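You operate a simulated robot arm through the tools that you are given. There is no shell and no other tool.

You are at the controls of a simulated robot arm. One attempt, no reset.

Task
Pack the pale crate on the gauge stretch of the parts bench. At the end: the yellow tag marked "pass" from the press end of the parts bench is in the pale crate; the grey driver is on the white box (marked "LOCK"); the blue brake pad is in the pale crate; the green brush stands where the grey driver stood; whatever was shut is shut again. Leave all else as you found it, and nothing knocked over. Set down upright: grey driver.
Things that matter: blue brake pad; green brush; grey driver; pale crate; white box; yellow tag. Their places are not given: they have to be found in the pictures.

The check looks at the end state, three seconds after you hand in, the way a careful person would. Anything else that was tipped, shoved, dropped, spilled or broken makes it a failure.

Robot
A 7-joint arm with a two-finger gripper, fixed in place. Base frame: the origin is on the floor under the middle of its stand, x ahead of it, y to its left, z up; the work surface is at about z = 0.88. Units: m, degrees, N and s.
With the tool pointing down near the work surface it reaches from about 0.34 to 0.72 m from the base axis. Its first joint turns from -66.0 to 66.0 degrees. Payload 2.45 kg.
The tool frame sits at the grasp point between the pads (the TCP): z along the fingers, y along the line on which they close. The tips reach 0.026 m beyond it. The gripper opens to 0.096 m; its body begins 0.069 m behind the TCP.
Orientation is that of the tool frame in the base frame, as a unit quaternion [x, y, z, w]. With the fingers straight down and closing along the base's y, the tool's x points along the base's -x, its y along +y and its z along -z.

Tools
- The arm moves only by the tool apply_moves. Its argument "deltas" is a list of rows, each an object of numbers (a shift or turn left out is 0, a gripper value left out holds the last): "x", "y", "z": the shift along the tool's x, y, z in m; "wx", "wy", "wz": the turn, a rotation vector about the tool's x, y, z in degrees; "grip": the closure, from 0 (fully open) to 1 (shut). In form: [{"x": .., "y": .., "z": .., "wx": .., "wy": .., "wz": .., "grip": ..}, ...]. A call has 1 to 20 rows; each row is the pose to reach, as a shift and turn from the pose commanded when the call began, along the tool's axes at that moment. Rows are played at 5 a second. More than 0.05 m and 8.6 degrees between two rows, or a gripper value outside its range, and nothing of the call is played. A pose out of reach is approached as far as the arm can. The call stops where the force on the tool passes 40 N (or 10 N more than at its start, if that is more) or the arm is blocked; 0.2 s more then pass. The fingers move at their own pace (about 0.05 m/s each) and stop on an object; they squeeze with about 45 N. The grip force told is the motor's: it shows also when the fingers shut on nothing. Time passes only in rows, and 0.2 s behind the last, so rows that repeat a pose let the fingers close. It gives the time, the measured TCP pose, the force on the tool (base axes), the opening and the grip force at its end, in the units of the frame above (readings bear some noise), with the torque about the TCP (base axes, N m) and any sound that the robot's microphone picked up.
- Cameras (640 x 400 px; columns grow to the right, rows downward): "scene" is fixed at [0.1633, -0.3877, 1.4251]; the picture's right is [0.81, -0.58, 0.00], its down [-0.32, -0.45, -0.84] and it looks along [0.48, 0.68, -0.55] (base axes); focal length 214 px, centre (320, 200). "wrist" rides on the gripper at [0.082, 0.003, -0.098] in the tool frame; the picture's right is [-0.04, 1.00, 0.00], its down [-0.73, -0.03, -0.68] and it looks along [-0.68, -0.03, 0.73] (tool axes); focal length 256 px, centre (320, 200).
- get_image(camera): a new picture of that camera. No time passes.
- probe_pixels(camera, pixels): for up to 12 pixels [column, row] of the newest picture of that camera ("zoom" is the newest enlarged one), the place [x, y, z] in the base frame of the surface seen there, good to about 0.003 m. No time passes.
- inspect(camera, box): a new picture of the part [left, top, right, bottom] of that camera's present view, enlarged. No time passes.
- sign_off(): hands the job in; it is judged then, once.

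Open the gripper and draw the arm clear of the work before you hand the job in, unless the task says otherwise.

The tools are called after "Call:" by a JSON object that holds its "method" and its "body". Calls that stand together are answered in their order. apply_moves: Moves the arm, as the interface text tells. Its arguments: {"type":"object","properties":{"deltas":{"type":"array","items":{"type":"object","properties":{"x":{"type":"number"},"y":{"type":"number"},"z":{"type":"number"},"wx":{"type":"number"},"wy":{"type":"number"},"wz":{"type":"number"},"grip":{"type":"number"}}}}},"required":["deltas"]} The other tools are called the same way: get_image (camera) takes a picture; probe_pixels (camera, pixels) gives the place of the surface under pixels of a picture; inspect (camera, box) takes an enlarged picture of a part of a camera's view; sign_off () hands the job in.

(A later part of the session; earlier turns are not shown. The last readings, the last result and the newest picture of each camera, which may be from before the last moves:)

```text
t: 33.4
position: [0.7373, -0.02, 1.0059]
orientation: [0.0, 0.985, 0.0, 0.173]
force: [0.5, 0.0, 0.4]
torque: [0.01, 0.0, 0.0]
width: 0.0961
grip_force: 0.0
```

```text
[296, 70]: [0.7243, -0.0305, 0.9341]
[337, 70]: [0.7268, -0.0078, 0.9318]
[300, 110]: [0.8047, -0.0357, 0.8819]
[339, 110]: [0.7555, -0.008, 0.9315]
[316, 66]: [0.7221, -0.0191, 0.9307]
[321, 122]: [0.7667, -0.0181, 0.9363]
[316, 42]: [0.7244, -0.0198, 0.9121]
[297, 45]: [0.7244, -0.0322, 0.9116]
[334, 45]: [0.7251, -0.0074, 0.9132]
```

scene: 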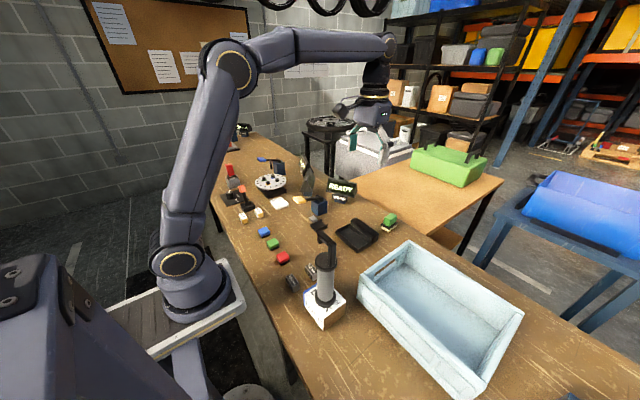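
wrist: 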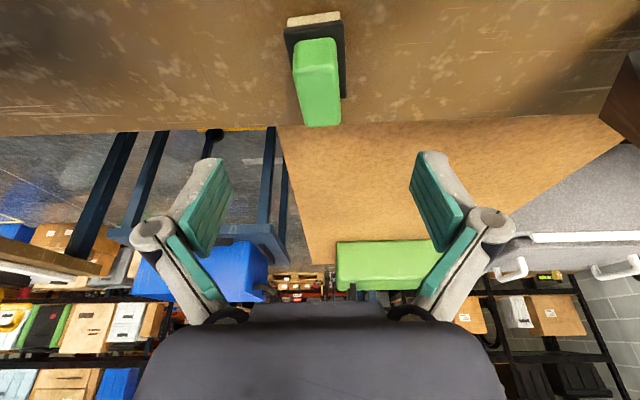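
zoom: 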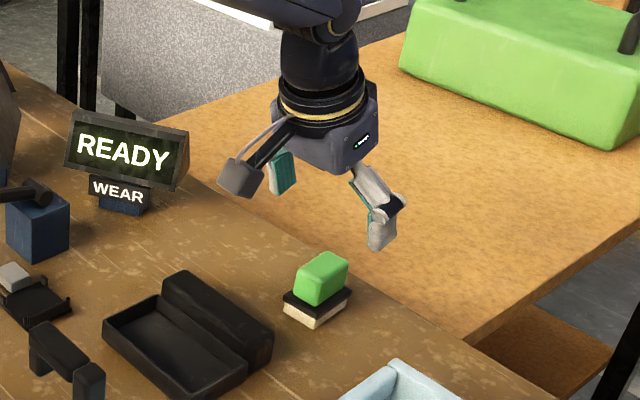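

The handle centre is y≈−0.0195, matching the TCP. I go straight down 67 mm (with 4 mm forward) and then close.

Call:
{"method": "apply_moves", "body": {"deltas": [{"x": 0.003, "z": 0.017}, {"x": 0.008, "z": 0.034}, {"x": 0.013, "z": 0.048}, {"x": 0.0165, "z": 0.057}, {"x": 0.0191, "z": 0.0644}, {"x": 0.0191, "z": 0.0644}]}}

Call:
{"method": "get_image", "body": {"camera": "wrist"}}

Call:
{"method": "inspect", "body": {"camera": "scene", "box": [340, 160, 440, 250]}}

```text
t: 34.8
position: [0.7419, -0.0208, 0.9386]
orientation: [0.001, 0.985, -0.001, 0.173]
force: [-0.2, 0.5, -0.5]
torque: [-0.02, -0.02, 0.01]
width: 0.096
grip_force: 0.1
```

```text
taken
```

wrist: 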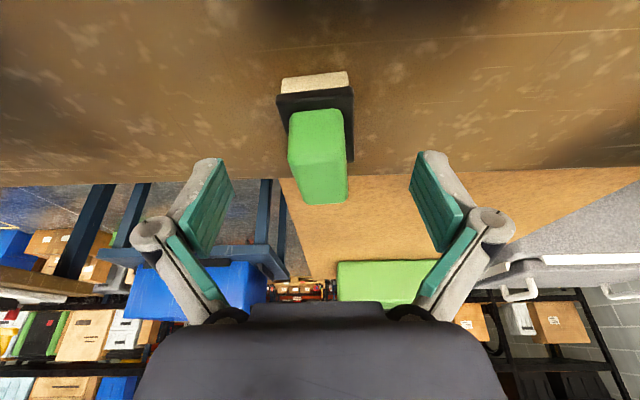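

```text
4.44 times, centred on (390, 205) of scene
```

zoom: 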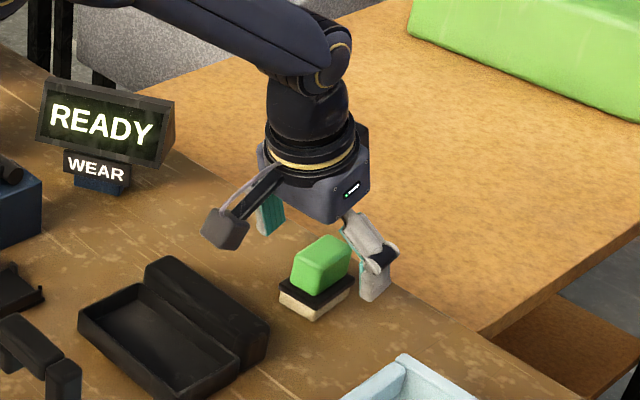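

Fingers straddle the handle. I close now.

Call:
{"method": "apply_moves", "body": {"deltas": [{"grip": 0.4}, {"grip": 0.7}, {"grip": 1}, {"grip": 1}, {"grip": 1}, {"grip": 1}, {"grip": 1}]}}

Call:
{"method": "get_image", "body": {"camera": "wrist"}}

```text
t: 36.4
position: [0.7433, -0.0206, 0.9402]
orientation: [0.0, 0.985, 0.0, 0.173]
force: [1.1, 0.5, 0.9]
torque: [0.02, -0.03, 0.0]
width: 0.0271
grip_force: 44.9
```

```text
taken
```

wrist: 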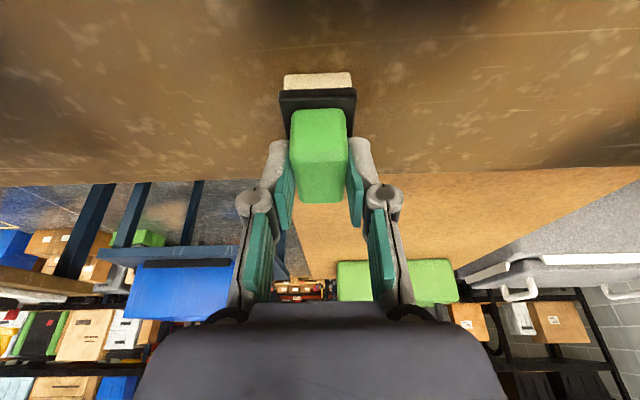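

Gripped at 0.027 m. I lift straight up 10 cm (in the tilted frame).

Call:
{"method": "apply_moves", "body": {"deltas": [{"x": -0.0034, "z": -0.0094}, {"x": -0.0103, "z": -0.0282}, {"x": -0.0205, "z": -0.0564}, {"x": -0.0342, "z": -0.094}, {"x": -0.0342, "z": -0.094}]}}

Call:
{"method": "inspect", "body": {"camera": "scene", "box": [320, 130, 440, 250]}}

Call:
{"method": "get_image", "body": {"camera": "wrist"}}

```text
t: 37.6
position: [0.7435, -0.0207, 1.0391]
orientation: [0.0, 0.985, 0.0, 0.173]
force: [-0.5, 0.4, -0.5]
torque: [-0.02, -0.03, 0.01]
width: 0.0271
grip_force: 44.5
```

```text
3.33 times, centred on (380, 190) of scene
```

zoom: 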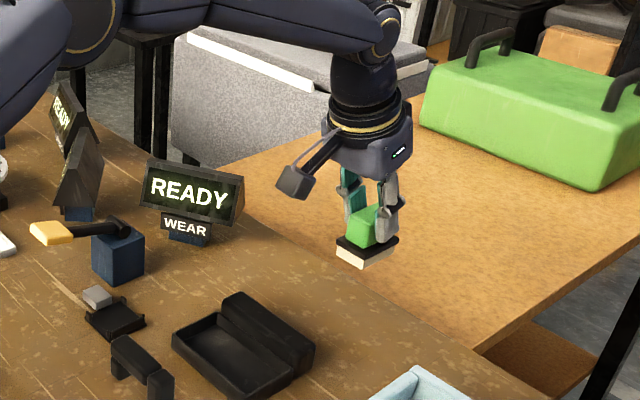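

```text
taken
```

wrist: 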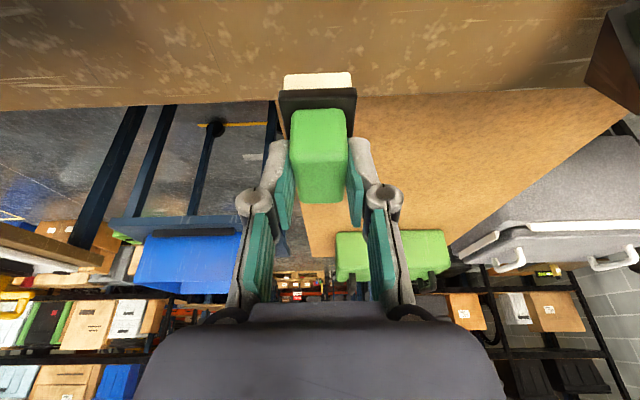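

The brush is held level. I carry it at this height to above the driver's old place (TCP target 0.505, 0.042).

Call:
{"method": "apply_moves", "body": {"deltas": [{"x": 0.0318, "y": 0.0089, "z": -0.0116}, {"x": 0.0636, "y": 0.0179, "z": -0.0232}, {"x": 0.0954, "y": 0.0268, "z": -0.0348}, {"x": 0.1272, "y": 0.0357, "z": -0.0463}, {"x": 0.1591, "y": 0.0446, "z": -0.0579}, {"x": 0.1909, "y": 0.0536, "z": -0.0695}, {"x": 0.2227, "y": 0.0625, "z": -0.0811}, {"x": 0.2227, "y": 0.0625, "z": -0.0811}, {"x": 0.2227, "y": 0.0625, "z": -0.0811}]}}

Call:
{"method": "get_image", "body": {"camera": "wrist"}}

Call:
{"method": "inspect", "body": {"camera": "scene", "box": [260, 130, 400, 310]}}

```text
t: 39.6
position: [0.5055, 0.0437, 1.039]
orientation: [0.0, 0.985, 0.001, 0.174]
force: [0.8, 0.9, -0.7]
torque: [0.0, 0.01, -0.01]
width: 0.0272
grip_force: 44.6
```

```text
taken
```

wrist: 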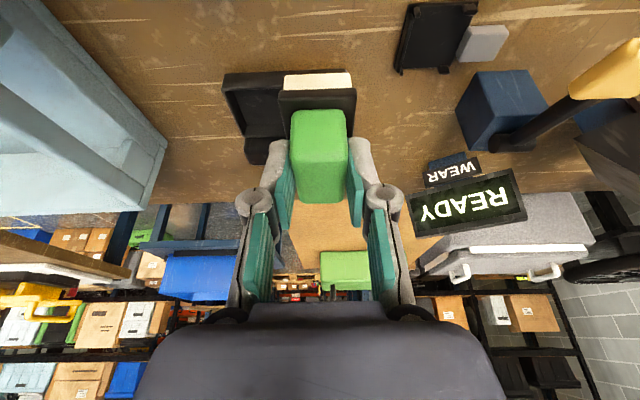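

```text
2.22 times, centred on (330, 220) of scene
```

zoom: 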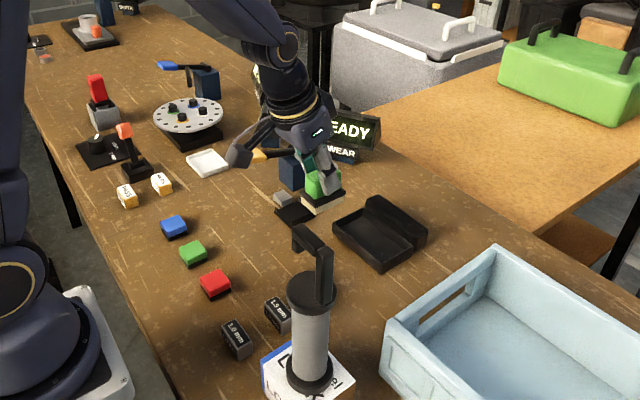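

I check clearance of neighbours at the landing place: black case edge near (225,85) and the gauge's cradle near (400,60) of the wrist picture.

Call:
{"method": "probe_pixels", "body": {"camera": "wrist", "pixels": [[224, 78], [262, 74], [232, 120], [397, 68], [408, 8], [438, 70], [284, 82], [352, 82], [318, 78], [300, 100], [320, 115]]}}

Call:
{"method": "inspect", "body": {"camera": "scene", "box": [310, 190, 370, 250]}}

```text
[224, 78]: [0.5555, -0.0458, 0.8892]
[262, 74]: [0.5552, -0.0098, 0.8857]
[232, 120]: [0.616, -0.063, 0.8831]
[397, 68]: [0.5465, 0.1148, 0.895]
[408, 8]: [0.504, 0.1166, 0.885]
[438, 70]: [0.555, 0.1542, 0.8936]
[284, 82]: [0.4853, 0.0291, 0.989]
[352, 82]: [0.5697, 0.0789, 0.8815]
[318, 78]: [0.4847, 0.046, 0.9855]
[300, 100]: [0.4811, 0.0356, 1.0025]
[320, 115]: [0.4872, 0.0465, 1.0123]
```

```text
6.67 times, centred on (340, 220) of scene
```

zoom: 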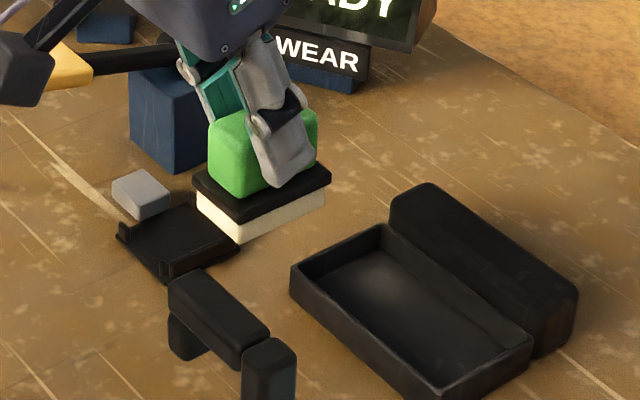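

The landing place is free (case edge x=0.556, cradle y≥0.115). I lower 9.5 cm, to a few mm above the bench.

Call:
{"method": "apply_moves", "body": {"deltas": [{"x": 0.0103, "y": -0.001, "z": 0.0282}, {"x": 0.0205, "y": -0.0015, "z": 0.0564}, {"x": 0.0274, "y": -0.0015, "z": 0.0752}, {"x": 0.0325, "y": -0.0015, "z": 0.0893}, {"x": 0.0325, "y": -0.0015, "z": 0.0893}]}}

Call:
{"method": "inspect", "body": {"camera": "scene", "box": [300, 190, 370, 260]}}

```text
t: 40.8
position: [0.5052, 0.0395, 0.9437]
orientation: [-0.001, 0.985, 0.0, 0.173]
force: [-0.6, -0.3, -1.0]
torque: [0.01, -0.05, 0.02]
width: 0.0268
grip_force: 45.0
```

```text
5.71 times, centred on (335, 225) of scene
```

zoom: 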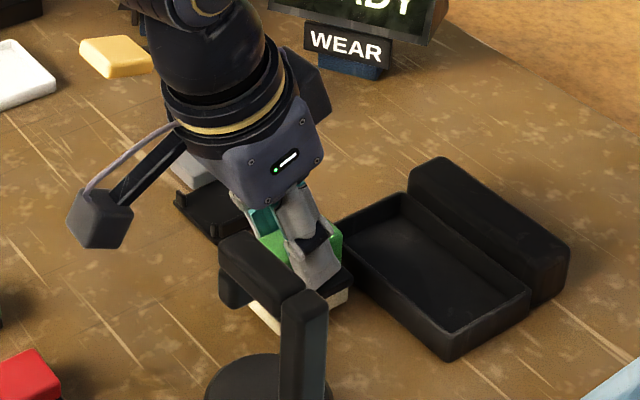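

About 5 mm left. I lower in small steps until it touches.

Call:
{"method": "apply_moves", "body": {"deltas": [{"x": 0.0007, "z": 0.0019}, {"x": 0.0014, "z": 0.0038}, {"x": 0.0014, "z": 0.0038}]}}

```text
t: 41.6
position: [0.5058, 0.0392, 0.9401]
orientation: [-0.001, 0.985, 0.0, 0.174]
force: [0.5, 0.8, -0.7]
torque: [0.0, 0.03, 0.0]
width: 0.0271
grip_force: 44.4
```

Not touching yet; another 1.5 mm in half-mm steps.

Call:
{"method": "apply_moves", "body": {"deltas": [{"x": 0.0002, "z": 0.0005}, {"x": 0.0004, "z": 0.001}, {"x": 0.0005, "z": 0.0014}, {"x": 0.0005, "z": 0.0014}]}}

```text
t: 42.6
position: [0.5057, 0.0394, 0.9385]
orientation: [0.0, 0.985, 0.0, 0.175]
force: [-3.3, 0.2, 10.2]
torque: [0.0, 0.15, 0.0]
width: 0.0272
grip_force: 44.7
```

Touching with ~10 N: the brush is on the bench. I open to about 6 cm and then back out along the fingers' axis.

Call:
{"method": "apply_moves", "body": {"deltas": [{"grip": 0.7}, {"grip": 0.5}, {"grip": 0.4}, {"grip": 0.4}, {"grip": 0.4}, {"z": -0.03, "grip": 0.4}, {"z": -0.07, "grip": 0.4}, {"z": -0.11, "grip": 0.4}, {"z": -0.15, "grip": 0.4}, {"z": -0.15, "grip": 0.4}]}}

Call:
{"method": "get_image", "body": {"camera": "wrist"}}

Call:
{"method": "get_image", "body": {"camera": "scene"}}

```text
t: 44.8
position: [0.4526, 0.0409, 1.0815]
orientation: [0.0, 0.985, 0.0, 0.174]
force: [-0.7, -0.5, 0.4]
torque: [0.06, 0.0, -0.02]
width: 0.0576
grip_force: 0.0
```

```text
taken
```

wrist: 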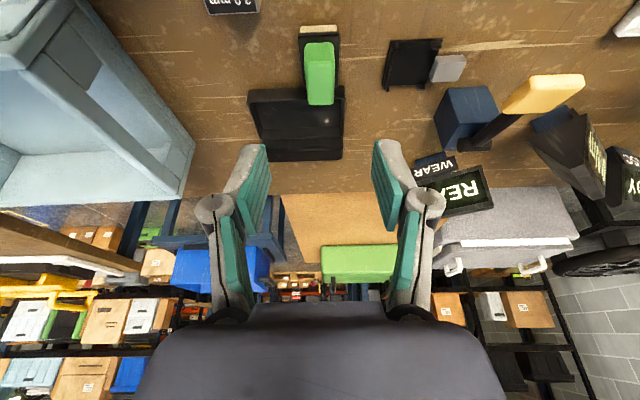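

```text
taken
```

scene: 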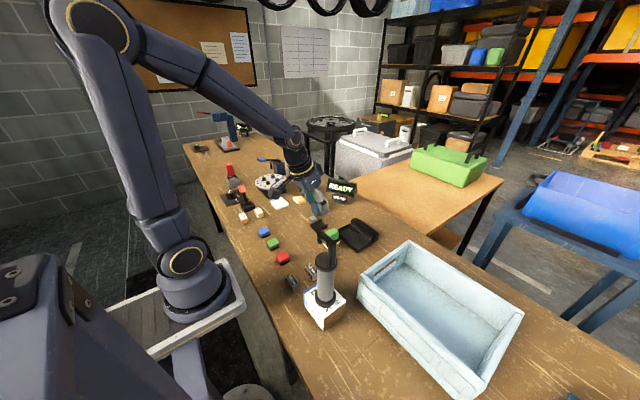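

The brush stands where the driver was. I probe it to confirm the position.

Call:
{"method": "inspect", "body": {"camera": "wrist", "box": [285, 10, 355, 120]}}

Call:
{"method": "probe_pixels", "body": {"camera": "wrist", "pixels": [[320, 50], [306, 60], [333, 60], [321, 102], [300, 40], [338, 40], [318, 28]]}}

```text
3.64 times, centred on (320, 65) of wrist
```

zoom: 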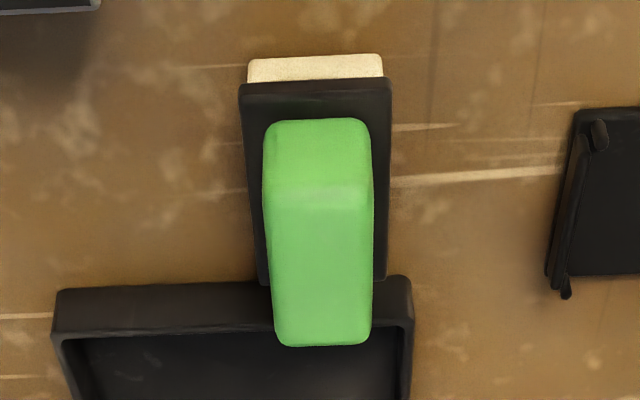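

```text
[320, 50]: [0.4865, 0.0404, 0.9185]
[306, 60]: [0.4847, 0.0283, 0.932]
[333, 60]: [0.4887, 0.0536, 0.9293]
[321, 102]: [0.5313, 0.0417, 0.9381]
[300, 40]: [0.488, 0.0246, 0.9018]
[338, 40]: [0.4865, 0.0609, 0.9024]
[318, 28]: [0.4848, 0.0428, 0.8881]
```

Brush centre ≈ (0.509, 0.041), level. Next I straighten the tool and move above the blue brake pad near (0.341, 0.213).

Call:
{"method": "apply_moves", "body": {"deltas": [{"x": 0.0164, "y": 0.0287, "z": -0.0093, "wy": 3.4, "grip": 0.2}, {"x": 0.0329, "y": 0.0573, "z": -0.0185, "wy": 6.7, "grip": 0}, {"x": 0.0493, "y": 0.086, "z": -0.0278, "wy": 10}, {"x": 0.0657, "y": 0.1147, "z": -0.0371, "wy": 13.4}, {"x": 0.0822, "y": 0.1433, "z": -0.0463, "wy": 16.7}, {"x": 0.0986, "y": 0.172, "z": -0.0556, "wy": 20}, {"x": 0.0986, "y": 0.172, "z": -0.0556, "wy": 20}]}}

Call:
{"method": "get_image", "body": {"camera": "wrist"}}

Call:
{"method": "inspect", "body": {"camera": "scene", "box": [220, 130, 360, 270]}}

```text
t: 46.4
position: [0.3427, 0.2115, 1.0985]
orientation: [0.0, 1.0, 0.0, 0.0]
force: [0.1, -0.1, 0.5]
torque: [0.0, 0.03, -0.01]
width: 0.096
grip_force: 0.0
```

```text
taken
```

wrist: 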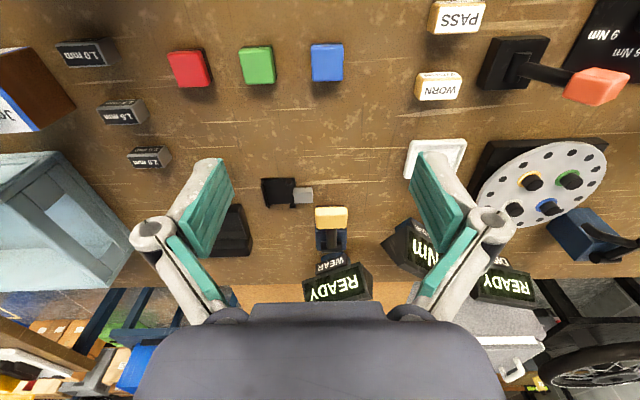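

```text
2.86 times, centred on (290, 200) of scene
```

zoom: 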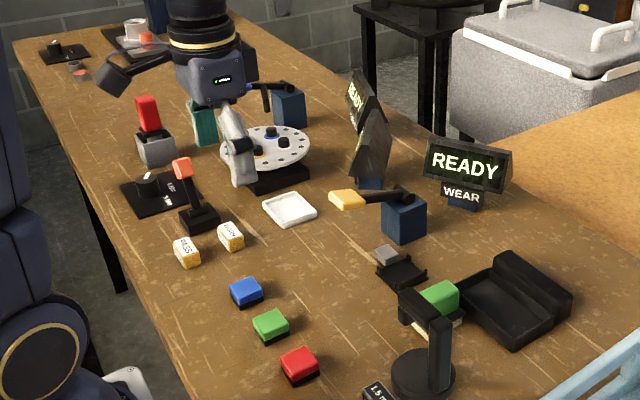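

The blue pad is at (327,62) and the PASS tag at (457,17) in the wrist picture. I zoom and probe the pad.

Call:
{"method": "inspect", "body": {"camera": "wrist", "box": [295, 30, 360, 95]}}

Call:
{"method": "probe_pixels", "body": {"camera": "wrist", "pixels": [[313, 62], [341, 62], [326, 50], [328, 78], [326, 62], [344, 60], [432, 18], [482, 18], [457, 5], [457, 30], [457, 17]]}}

```text
6.15 times, centred on (328, 62) of wrist
```

zoom: 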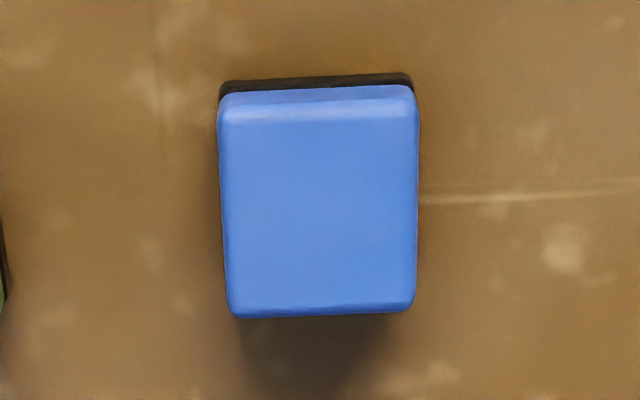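

```text
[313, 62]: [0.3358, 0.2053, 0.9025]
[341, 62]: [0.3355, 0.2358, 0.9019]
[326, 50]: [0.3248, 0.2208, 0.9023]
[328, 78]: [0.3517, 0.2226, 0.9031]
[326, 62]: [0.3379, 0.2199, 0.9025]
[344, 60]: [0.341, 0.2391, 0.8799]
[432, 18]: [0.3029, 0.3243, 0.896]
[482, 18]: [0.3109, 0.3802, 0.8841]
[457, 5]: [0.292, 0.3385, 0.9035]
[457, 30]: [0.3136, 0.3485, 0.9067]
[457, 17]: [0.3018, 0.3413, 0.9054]
```

Pad centre ≈ (0.338, 0.2205), 33 mm wide in y, top 0.9025. The green pad is close by, so I open only to ~5 cm, line up and go down to z≈0.95 first.

Call:
{"method": "apply_moves", "body": {"deltas": [{"x": 0.002, "y": 0.0035, "z": 0.03, "grip": 0.48}, {"x": 0.004, "y": 0.007, "z": 0.065, "grip": 0.48}, {"x": 0.004, "y": 0.007, "z": 0.1, "grip": 0.48}, {"x": 0.004, "y": 0.007, "z": 0.13, "grip": 0.48}, {"x": 0.004, "y": 0.007, "z": 0.147, "grip": 0.48}, {"x": 0.004, "y": 0.007, "z": 0.147, "grip": 0.48}]}}

Call:
{"method": "get_image", "body": {"camera": "wrist"}}

Call:
{"method": "inspect", "body": {"camera": "scene", "box": [220, 170, 320, 270]}}

```text
t: 47.8
position: [0.338, 0.2198, 0.9497]
orientation: [-0.001, 1.0, 0.0, 0.0]
force: [-0.9, 0.4, -0.4]
torque: [0.0, 0.0, 0.03]
width: 0.0498
grip_force: 0.1
```

```text
taken
```

wrist: 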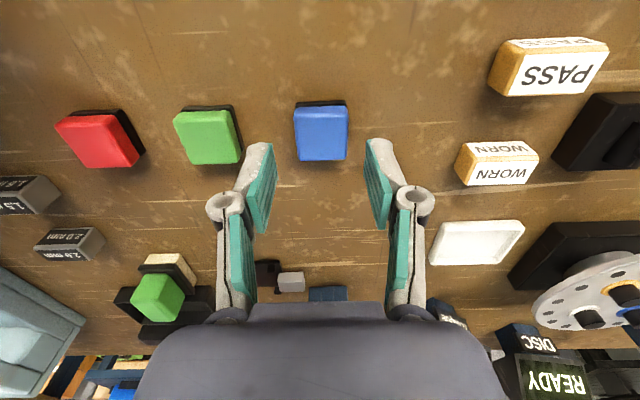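

```text
4.00 times, centred on (270, 220) of scene
```

zoom: 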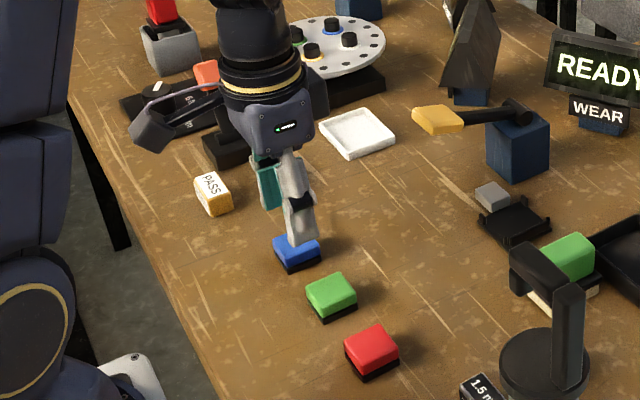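

Fingers straddle the blue pad with clearance to the green one. I lower to z≈0.909 and close.

Call:
{"method": "apply_moves", "body": {"deltas": [{"z": 0.015}, {"z": 0.03}, {"z": 0.037}, {"z": 0.0405}, {"z": 0.0405}, {"z": 0.0405, "grip": 0.75}, {"z": 0.0405, "grip": 1}, {"z": 0.0405, "grip": 1}, {"z": 0.0405, "grip": 1}, {"z": 0.0405, "grip": 1}]}}

Call:
{"method": "get_image", "body": {"camera": "wrist"}}

```text
t: 50.0
position: [0.3393, 0.219, 0.9109]
orientation: [0.0, 1.0, 0.0, 0.0]
force: [0.3, -0.2, -0.4]
torque: [-0.02, -0.01, 0.01]
width: 0.033
grip_force: 45.0
```

```text
taken
```

wrist: 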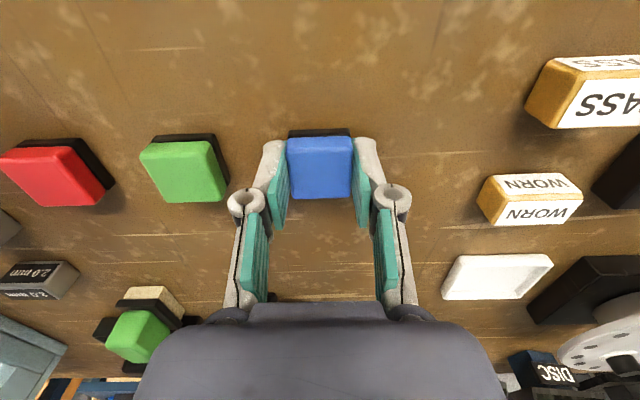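

Gripped at 33 mm. I lift straight up to z≈1.2.

Call:
{"method": "apply_moves", "body": {"deltas": [{"z": -0.01}, {"z": -0.035}, {"z": -0.075}, {"z": -0.115}, {"z": -0.16}, {"z": -0.2}, {"z": -0.245}, {"z": -0.29}, {"z": -0.29}]}}

Call:
{"method": "get_image", "body": {"camera": "wrist"}}

```text
t: 52.0
position: [0.3387, 0.2169, 1.1992]
orientation: [0.0, 1.0, 0.001, 0.0]
force: [-0.1, 0.7, 0.3]
torque: [-0.01, 0.01, 0.02]
width: 0.0331
grip_force: 44.8
```

```text
taken
```

wrist: 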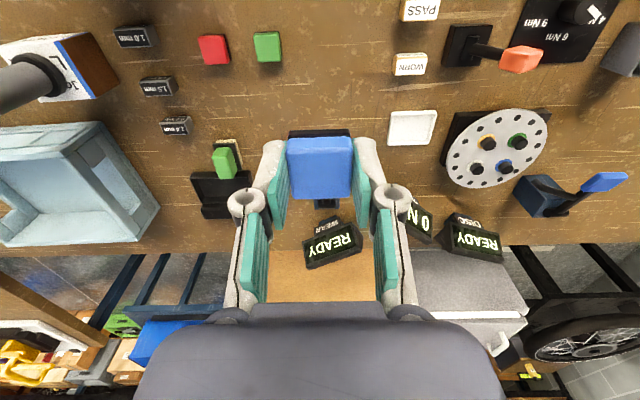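

The pad is held. I carry it high over to the crate, target (0.55, -0.35, 1.2).

Call:
{"method": "apply_moves", "body": {"deltas": [{"x": -0.0152, "y": -0.0407}, {"x": -0.0304, "y": -0.0813}, {"x": -0.0456, "y": -0.122}, {"x": -0.0608, "y": -0.1627}, {"x": -0.076, "y": -0.2034}, {"x": -0.0911, "y": -0.2441}, {"x": -0.1062, "y": -0.2847}, {"x": -0.1213, "y": -0.3254}, {"x": -0.1364, "y": -0.3661}, {"x": -0.1515, "y": -0.4068}, {"x": -0.1666, "y": -0.4474}, {"x": -0.1817, "y": -0.4881}, {"x": -0.1968, "y": -0.5288}, {"x": -0.212, "y": -0.5695}, {"x": -0.212, "y": -0.5695}]}}

Call:
{"method": "get_image", "body": {"camera": "wrist"}}

Call:
{"method": "get_image", "body": {"camera": "scene"}}

```text
t: 55.2
position: [0.5444, -0.3387, 1.2]
orientation: [0.001, 1.0, 0.001, 0.0]
force: [0.2, 0.4, -0.3]
torque: [0.01, 0.01, -0.01]
width: 0.0331
grip_force: 45.5
out of reach, approached as far as the arm can: row 14, 15
```

```text
taken
```

wrist: 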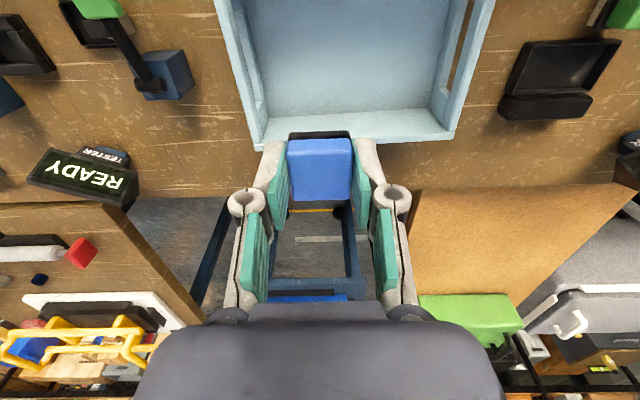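

```text
taken
```

scene: 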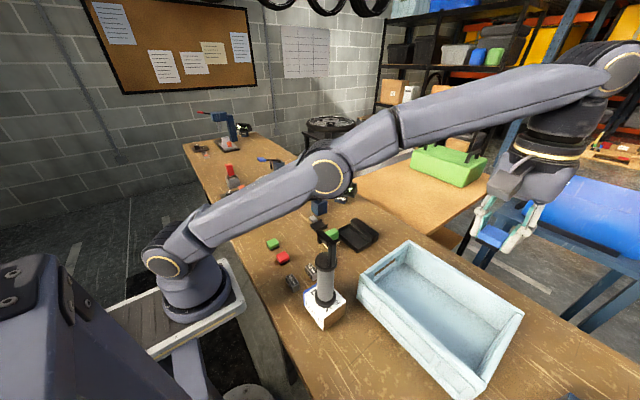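

The arm is at its reach limit at this height (0.544, −0.339); lower down there's more reach. I bring it back inward a bit and down to z≈1.08, then read the pose.

Call:
{"method": "apply_moves", "body": {"deltas": [{"x": 0.01, "y": 0.01, "z": 0.03}, {"x": 0.015, "y": 0.02, "z": 0.06}, {"x": 0.015, "y": 0.02, "z": 0.09}, {"x": 0.015, "y": 0.02, "z": 0.12}, {"x": 0.015, "y": 0.02, "z": 0.12}]}}

Call:
{"method": "get_image", "body": {"camera": "wrist"}}

Call:
{"method": "get_image", "body": {"camera": "scene"}}

```text
t: 56.4
position: [0.5301, -0.3209, 1.0797]
orientation: [0.001, 1.0, 0.0, 0.0]
force: [0.1, 0.2, -0.9]
torque: [-0.01, -0.01, -0.03]
width: 0.0329
grip_force: 45.3
```

```text
taken
```

wrist: 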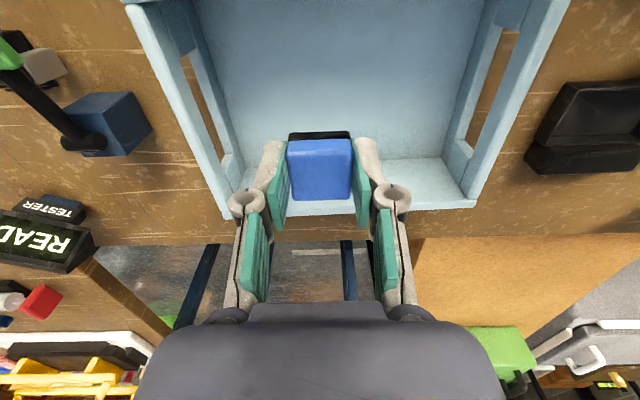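

```text
taken
```

scene: 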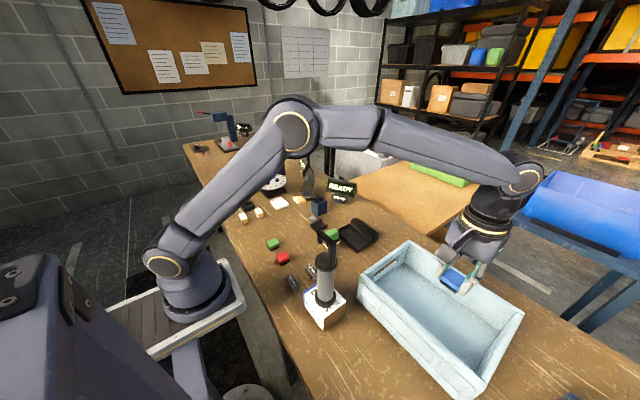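

Pose is (0.530, −0.321, 1.080), pad hanging over the crate's middle. I lower to z≈0.96 first and check the camera/palm clearance over the rim.

Call:
{"method": "apply_moves", "body": {"deltas": [{"z": 0.03}, {"z": 0.06}, {"z": 0.09}, {"z": 0.11}, {"z": 0.12}, {"z": 0.12}]}}

Call:
{"method": "get_image", "body": {"camera": "wrist"}}

Call:
{"method": "get_image", "body": {"camera": "scene"}}

```text
t: 57.8
position: [0.5308, -0.3209, 0.9615]
orientation: [0.0, 1.0, -0.001, 0.001]
force: [0.0, -1.2, 0.1]
torque: [0.02, 0.02, 0.0]
width: 0.0329
grip_force: 44.9
```

```text
taken
```

wrist: 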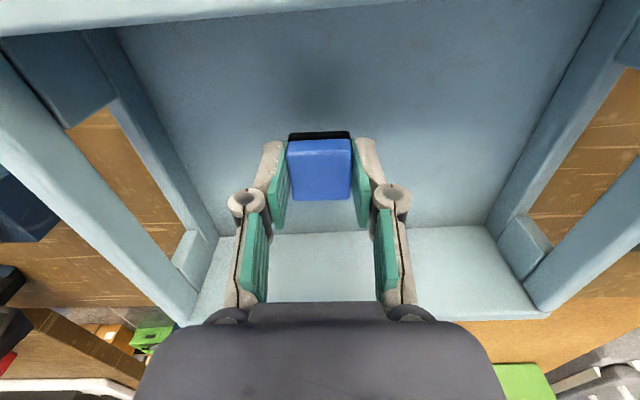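

```text
taken
```

scene: 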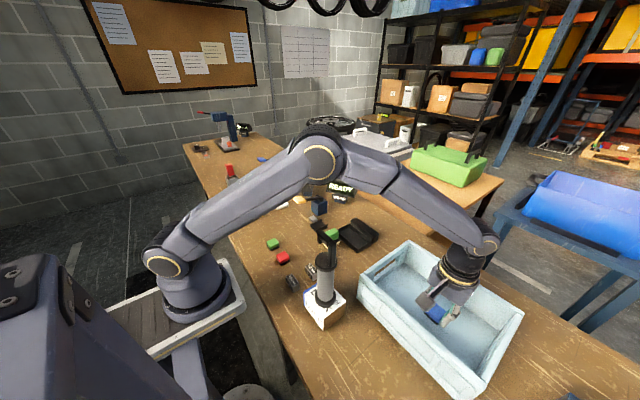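

I check how high the arm's links pass above the driver and signs by probing some link pixels, and the crate rim near the camera.

Call:
{"method": "probe_pixels", "body": {"camera": "scene", "pixels": [[320, 165], [325, 180], [270, 195], [220, 230], [380, 180], [430, 215], [460, 265], [440, 285], [428, 300], [433, 317], [318, 228]]}}

Call:
{"method": "inspect", "body": {"camera": "scene", "box": [360, 220, 530, 390]}}

```text
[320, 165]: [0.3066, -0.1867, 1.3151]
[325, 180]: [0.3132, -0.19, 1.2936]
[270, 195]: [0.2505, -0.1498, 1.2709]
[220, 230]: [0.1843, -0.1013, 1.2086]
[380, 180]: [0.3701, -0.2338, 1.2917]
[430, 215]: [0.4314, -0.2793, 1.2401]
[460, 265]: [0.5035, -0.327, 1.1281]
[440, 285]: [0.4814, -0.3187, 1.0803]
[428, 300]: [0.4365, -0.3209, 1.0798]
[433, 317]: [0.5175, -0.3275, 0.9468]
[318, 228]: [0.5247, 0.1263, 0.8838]
```

```text
2.35 times, centred on (445, 305) of scene
```

zoom: 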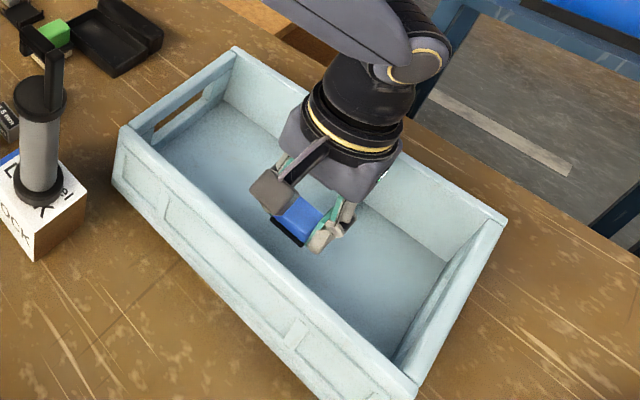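

Links pass at z≥1.25 near the driver (top 1.14), and the camera has ample clearance over the rim. I lower to just above the crate floor.

Call:
{"method": "apply_moves", "body": {"deltas": [{"z": 0.01}, {"z": 0.02}, {"z": 0.028}, {"z": 0.032}, {"z": 0.032}]}}

Call:
{"method": "get_image", "body": {"camera": "wrist"}}

Call:
{"method": "inspect", "body": {"camera": "scene", "box": [360, 220, 530, 390]}}

```text
t: 59.0
position: [0.5299, -0.3209, 0.9292]
orientation: [0.0, 1.0, -0.001, 0.0]
force: [-0.4, -0.1, -0.4]
torque: [0.0, -0.02, 0.0]
width: 0.0333
grip_force: 45.0
```

```text
taken
```

wrist: 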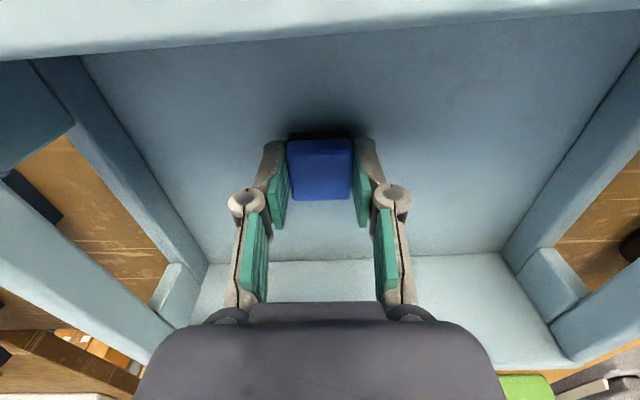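

```text
2.35 times, centred on (445, 305) of scene
```

zoom: 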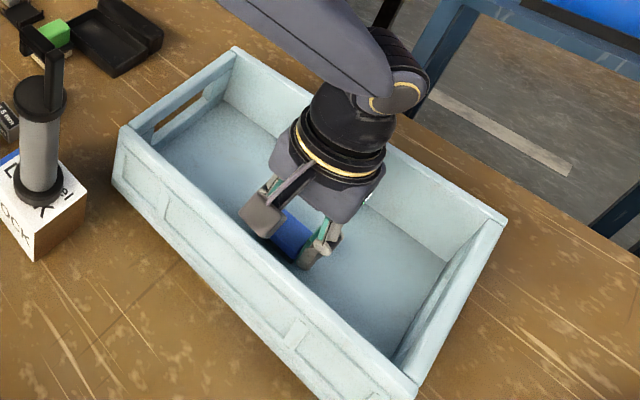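

Nearly at the floor (shadow close under the pad). I step down a few mm, watching for contact.

Call:
{"method": "apply_moves", "body": {"deltas": [{"z": 0.001}, {"z": 0.002}, {"z": 0.003}, {"z": 0.003}]}}

```text
t: 60.0
position: [0.5296, -0.3205, 0.926]
orientation: [0.0, 1.0, 0.0, 0.0]
force: [0.6, -1.1, -0.4]
torque: [-0.03, 0.0, 0.0]
width: 0.0329
grip_force: 45.7
```

Call:
{"method": "apply_moves", "body": {"deltas": [{"z": 0.001}, {"z": 0.002}, {"z": 0.003}, {"z": 0.003}]}}

```text
t: 61.0
position: [0.5297, -0.3201, 0.924]
orientation: [0.0, 1.0, 0.0, 0.001]
force: [-1.8, 3.7, 17.7]
torque: [0.15, 0.04, 0.05]
width: 0.0332
grip_force: 45.2
```

Contact with the crate floor (17.7 N up). I ease off half a millimetre, open to about 6 cm and rise.

Call:
{"method": "apply_moves", "body": {"deltas": [{"z": -0.0005}, {"z": -0.0005, "grip": 0.7}, {"z": -0.0005, "grip": 0.5}, {"z": -0.0005, "grip": 0.35}, {"z": -0.0005, "grip": 0.35}, {"z": -0.02, "grip": 0.35}, {"z": -0.06, "grip": 0.35}, {"z": -0.1, "grip": 0.35}, {"z": -0.14, "grip": 0.35}, {"z": -0.18, "grip": 0.35}, {"z": -0.18, "grip": 0.35}]}}

Call:
{"method": "get_image", "body": {"camera": "wrist"}}

Call:
{"method": "get_image", "body": {"camera": "scene"}}

```text
t: 63.4
position: [0.5325, -0.3216, 1.1019]
orientation: [0.0, 1.0, 0.0, 0.0]
force: [0.0, -0.2, -0.2]
torque: [-0.01, -0.01, 0.01]
width: 0.0625
grip_force: 0.1
```

```text
taken
```

wrist: 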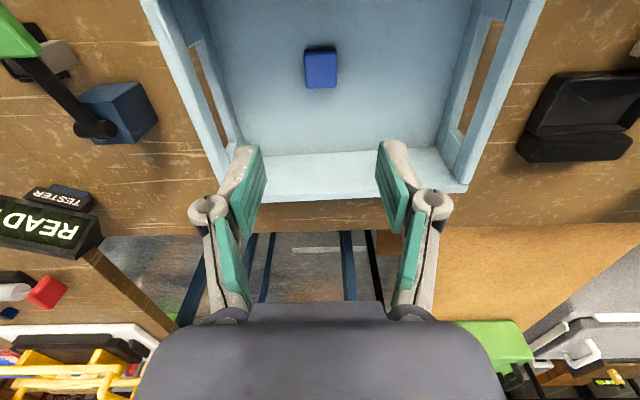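

```text
taken
```

scene: 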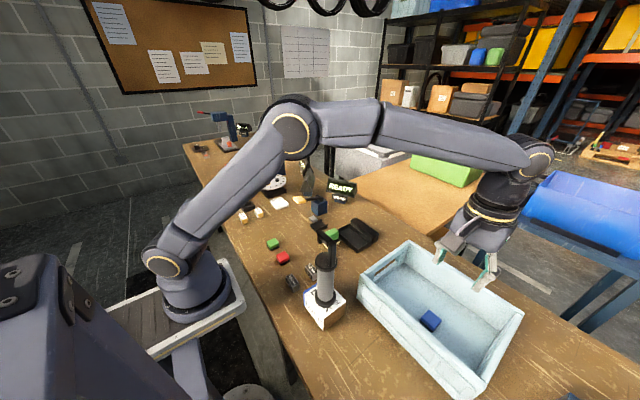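

The pad lies flat inside the crate. Next: rise and travel high back to near the PASS tag at (0.31, 0.34).

Call:
{"method": "apply_moves", "body": {"deltas": [{"z": -0.04}, {"x": 0.013, "y": 0.04, "z": -0.06}, {"x": 0.027, "y": 0.084, "z": -0.075}, {"x": 0.04, "y": 0.128, "z": -0.085}, {"x": 0.053, "y": 0.172, "z": -0.085}, {"x": 0.067, "y": 0.216, "z": -0.085}, {"x": 0.08, "y": 0.26, "z": -0.085}, {"x": 0.093, "y": 0.304, "z": -0.085}, {"x": 0.107, "y": 0.348, "z": -0.085}, {"x": 0.12, "y": 0.392, "z": -0.085}, {"x": 0.133, "y": 0.436, "z": -0.085}, {"x": 0.147, "y": 0.48, "z": -0.085}, {"x": 0.16, "y": 0.524, "z": -0.085}, {"x": 0.173, "y": 0.568, "z": -0.085}, {"x": 0.187, "y": 0.612, "z": -0.085}, {"x": 0.2, "y": 0.656, "z": -0.085}, {"x": 0.2, "y": 0.656, "z": -0.065}, {"x": 0.2, "y": 0.656, "z": -0.065}]}}

Call:
{"method": "get_image", "body": {"camera": "wrist"}}

Call:
{"method": "get_image", "body": {"camera": "scene"}}

```text
t: 67.2
position: [0.3285, 0.3343, 1.1677]
orientation: [0.0, 1.0, -0.001, 0.0]
force: [-0.2, 0.5, -0.2]
torque: [0.02, 0.01, 0.0]
width: 0.0624
grip_force: 0.1
```

```text
taken
```

wrist: 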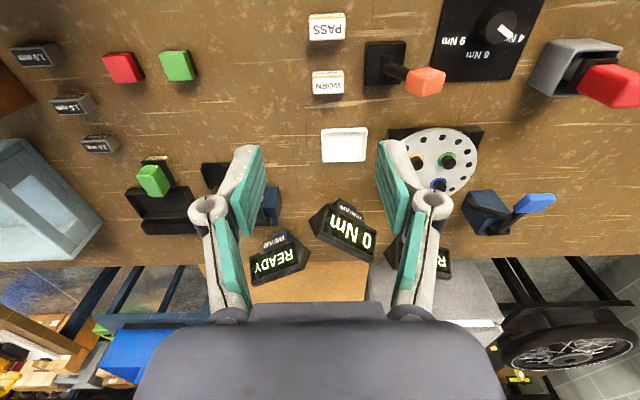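

```text
taken
```

scene: 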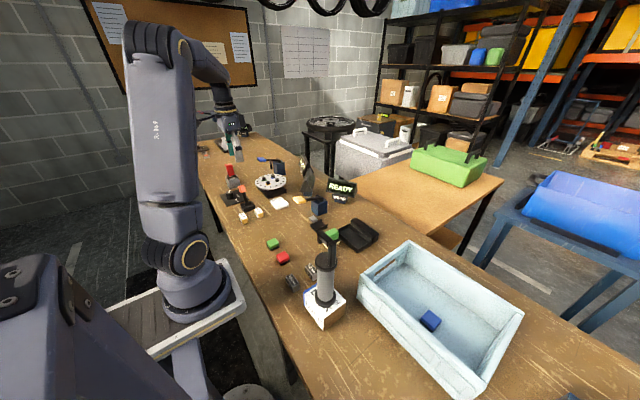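

The PASS tag is at (327,27), WORN at (328,83), the lever base at (385,62) with orange knob at (425,80). I zoom and probe these.

Call:
{"method": "inspect", "body": {"camera": "wrist", "box": [280, 0, 460, 112]}}

Call:
{"method": "probe_pixels", "body": {"camera": "wrist", "pixels": [[311, 28], [344, 28], [327, 17], [327, 38], [327, 28], [314, 84], [342, 84], [328, 74], [366, 62], [404, 48], [425, 78], [440, 82]]}}

```text
3.56 times, centred on (370, 56) of wrist
```

zoom: 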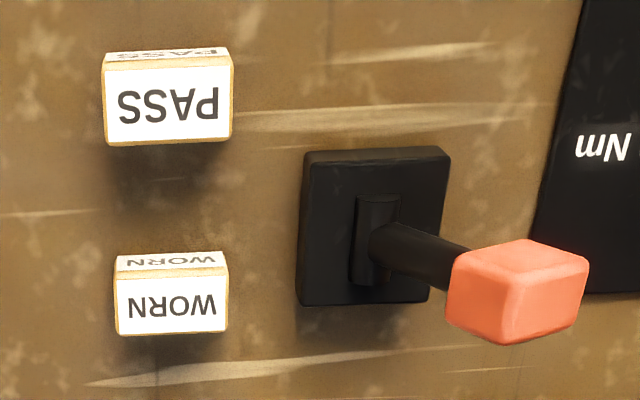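

```text
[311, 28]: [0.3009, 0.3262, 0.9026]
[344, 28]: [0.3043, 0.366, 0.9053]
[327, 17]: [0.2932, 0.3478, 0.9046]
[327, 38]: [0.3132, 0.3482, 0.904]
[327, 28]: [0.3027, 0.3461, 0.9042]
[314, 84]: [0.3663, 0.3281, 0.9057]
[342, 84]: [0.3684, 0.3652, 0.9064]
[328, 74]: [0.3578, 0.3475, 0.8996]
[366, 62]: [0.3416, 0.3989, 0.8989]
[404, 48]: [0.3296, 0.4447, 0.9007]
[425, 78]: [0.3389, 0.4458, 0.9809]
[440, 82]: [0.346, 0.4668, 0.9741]
```

The tag spans about x 0.291–0.316, y 0.325–0.367, top 0.9045; the orange knob at (0.34,0.446,0.98) could foul a y-aligned hand. So I turn the wrist −90° (closing along x, camera on the −y side), and hover at z≈1.05.

Call:
{"method": "apply_moves", "body": {"deltas": [{"x": 0.002, "y": 0.001, "wz": -7.5, "grip": 0.56}, {"x": 0.004, "y": 0.002, "wz": -15, "grip": 0.56}, {"x": 0.006, "y": 0.003, "wz": -22.5}, {"x": 0.008, "y": 0.004, "wz": -30}, {"x": 0.01, "y": 0.005, "wz": -37.5}, {"x": 0.012, "y": 0.006, "wz": -45}, {"x": 0.014, "y": 0.007, "wz": -52.5}, {"x": 0.016, "y": 0.008, "wz": -60}, {"x": 0.018, "y": 0.009, "wz": -67.5}, {"x": 0.02, "y": 0.01, "wz": -75}, {"x": 0.022, "y": 0.01, "wz": -82.5}, {"x": 0.025, "y": 0.01, "wz": -90}, {"x": 0.025, "y": 0.01, "z": 0.04, "wz": -90}, {"x": 0.025, "y": 0.01, "z": 0.08, "wz": -90}, {"x": 0.025, "y": 0.01, "z": 0.115, "wz": -90}, {"x": 0.025, "y": 0.01, "z": 0.115, "wz": -90}]}}

Call:
{"method": "get_image", "body": {"camera": "wrist"}}

Call:
{"method": "get_image", "body": {"camera": "scene"}}

```text
t: 70.6
position: [0.3066, 0.3463, 1.0531]
orientation: [0.707, -0.707, 0.0, 0.0]
force: [-0.3, -0.1, -0.8]
torque: [-0.01, -0.02, -0.01]
width: 0.0421
grip_force: 0.0
```

```text
taken
```

wrist: 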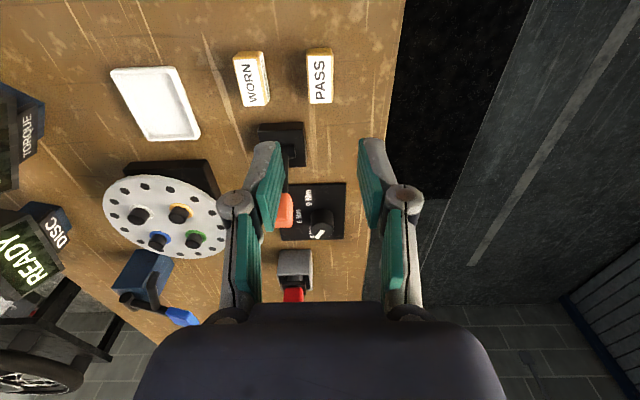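

```text
taken
```

scene: 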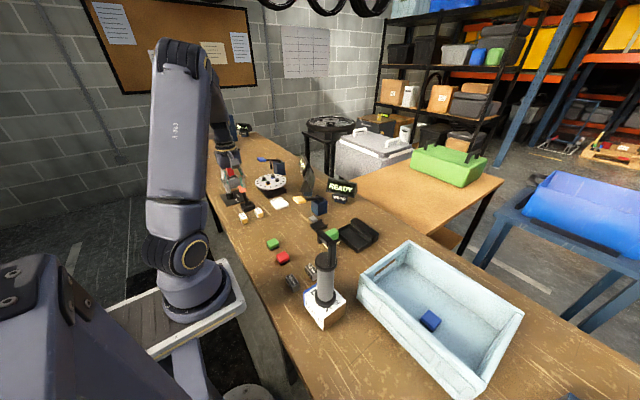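

PASS tag now at columns 307–333 (centred at 320), rows 48–104. I probe it for the y-centre, and the nearby knob.

Call:
{"method": "inspect", "body": {"camera": "wrist", "box": [220, 30, 380, 150]}}

Call:
{"method": "probe_pixels", "body": {"camera": "wrist", "pixels": [[320, 78], [309, 78], [330, 78], [320, 58], [320, 100], [268, 80], [240, 80], [255, 100], [290, 130], [284, 205], [305, 128]]}}

```text
3.33 times, centred on (300, 90) of wrist
```

zoom: 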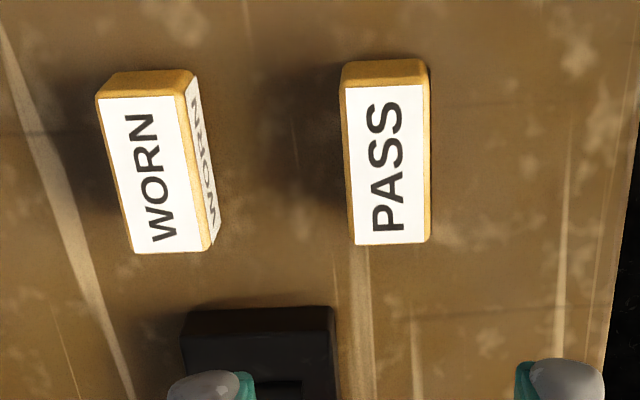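

```text
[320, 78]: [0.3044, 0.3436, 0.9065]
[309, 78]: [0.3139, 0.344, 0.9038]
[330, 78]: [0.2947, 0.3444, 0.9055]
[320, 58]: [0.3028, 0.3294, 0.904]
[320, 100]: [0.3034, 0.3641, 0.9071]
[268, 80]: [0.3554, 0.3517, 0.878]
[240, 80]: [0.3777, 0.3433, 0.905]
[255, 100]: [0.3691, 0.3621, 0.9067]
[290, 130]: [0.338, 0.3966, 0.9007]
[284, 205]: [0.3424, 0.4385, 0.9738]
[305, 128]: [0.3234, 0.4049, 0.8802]
```

Tag centre ≈ (0.304, 0.3455), just below the TCP. I descend to z≈0.95 and check again.

Call:
{"method": "apply_moves", "body": {"deltas": [{"y": 0.001, "z": 0.03}, {"y": 0.001, "z": 0.06}, {"y": 0.001, "z": 0.085}, {"y": 0.001, "z": 0.103}, {"y": 0.001, "z": 0.103}]}}

Call:
{"method": "get_image", "body": {"camera": "wrist"}}

Call:
{"method": "inspect", "body": {"camera": "scene", "box": [195, 140, 295, 240]}}

```text
t: 71.8
position: [0.3036, 0.3472, 0.9491]
orientation: [0.707, -0.707, 0.0, 0.0]
force: [-0.3, 0.5, -0.6]
torque: [0.0, 0.04, -0.01]
width: 0.0421
grip_force: 0.0
```

```text
taken
```

wrist: 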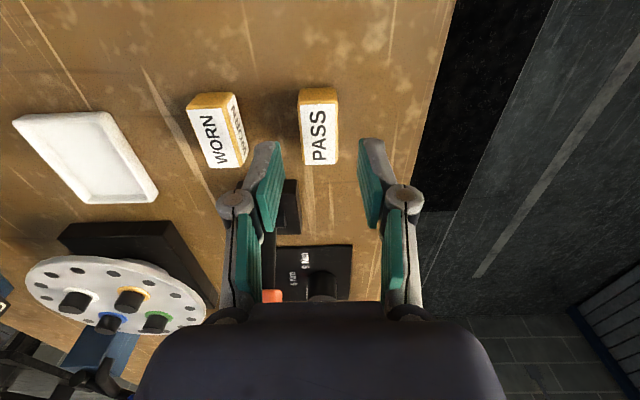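

```text
4.00 times, centred on (245, 190) of scene
```

zoom: 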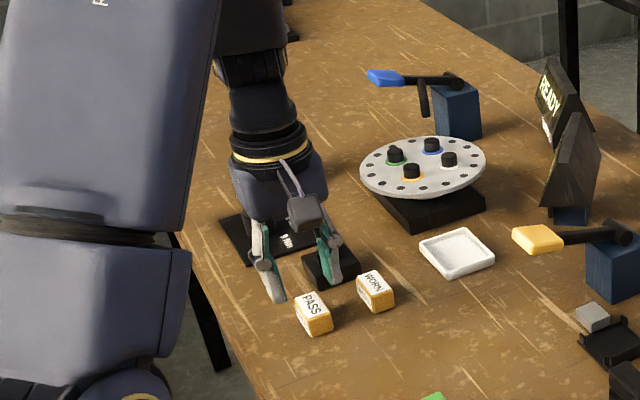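

Tag centred between the fingers, WORN and the lever are clear. I lower the remaining ~39 mm and close.

Call:
{"method": "apply_moves", "body": {"deltas": [{"z": 0.015}, {"z": 0.028}, {"z": 0.035}, {"z": 0.0385}, {"z": 0.0385}, {"z": 0.0385, "grip": 0.75}, {"z": 0.0385, "grip": 1}, {"z": 0.0385, "grip": 1}, {"z": 0.0385, "grip": 1}, {"z": 0.0385, "grip": 1}]}}

Call:
{"method": "get_image", "body": {"camera": "wrist"}}

```text
t: 74.0
position: [0.3045, 0.3458, 0.9106]
orientation: [0.707, -0.707, 0.0, 0.001]
force: [0.1, -0.3, 0.5]
torque: [-0.01, -0.01, 0.04]
width: 0.0229
grip_force: 45.1
```

```text
taken
```

wrist: 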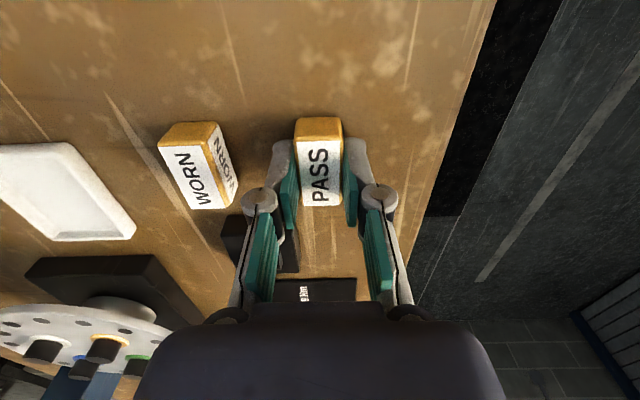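

Gripped at 23 mm. I lift straight up to about z=1.19.

Call:
{"method": "apply_moves", "body": {"deltas": [{"z": -0.01}, {"z": -0.035}, {"z": -0.075}, {"z": -0.12}, {"z": -0.165}, {"z": -0.21}, {"z": -0.25}, {"z": -0.28}, {"z": -0.28}]}}

Call:
{"method": "get_image", "body": {"camera": "wrist"}}

Call:
{"method": "inspect", "body": {"camera": "scene", "box": [195, 120, 315, 250]}}

```text
t: 76.0
position: [0.305, 0.3461, 1.1904]
orientation: [0.708, -0.707, 0.0, 0.0]
force: [-0.4, 0.1, -1.2]
torque: [-0.02, 0.01, -0.02]
width: 0.0226
grip_force: 44.8
```

```text
taken
```

wrist: 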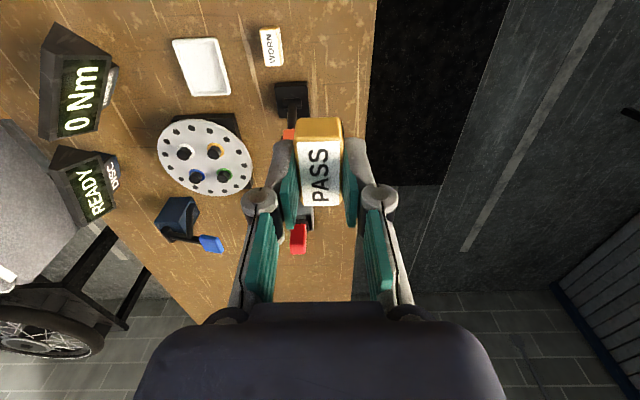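

```text
3.08 times, centred on (255, 185) of scene
```

zoom: 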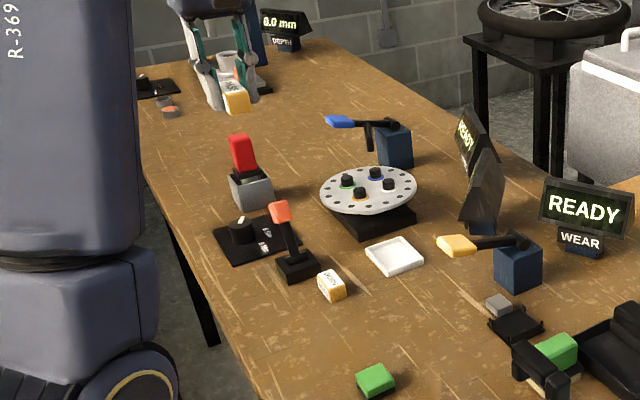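

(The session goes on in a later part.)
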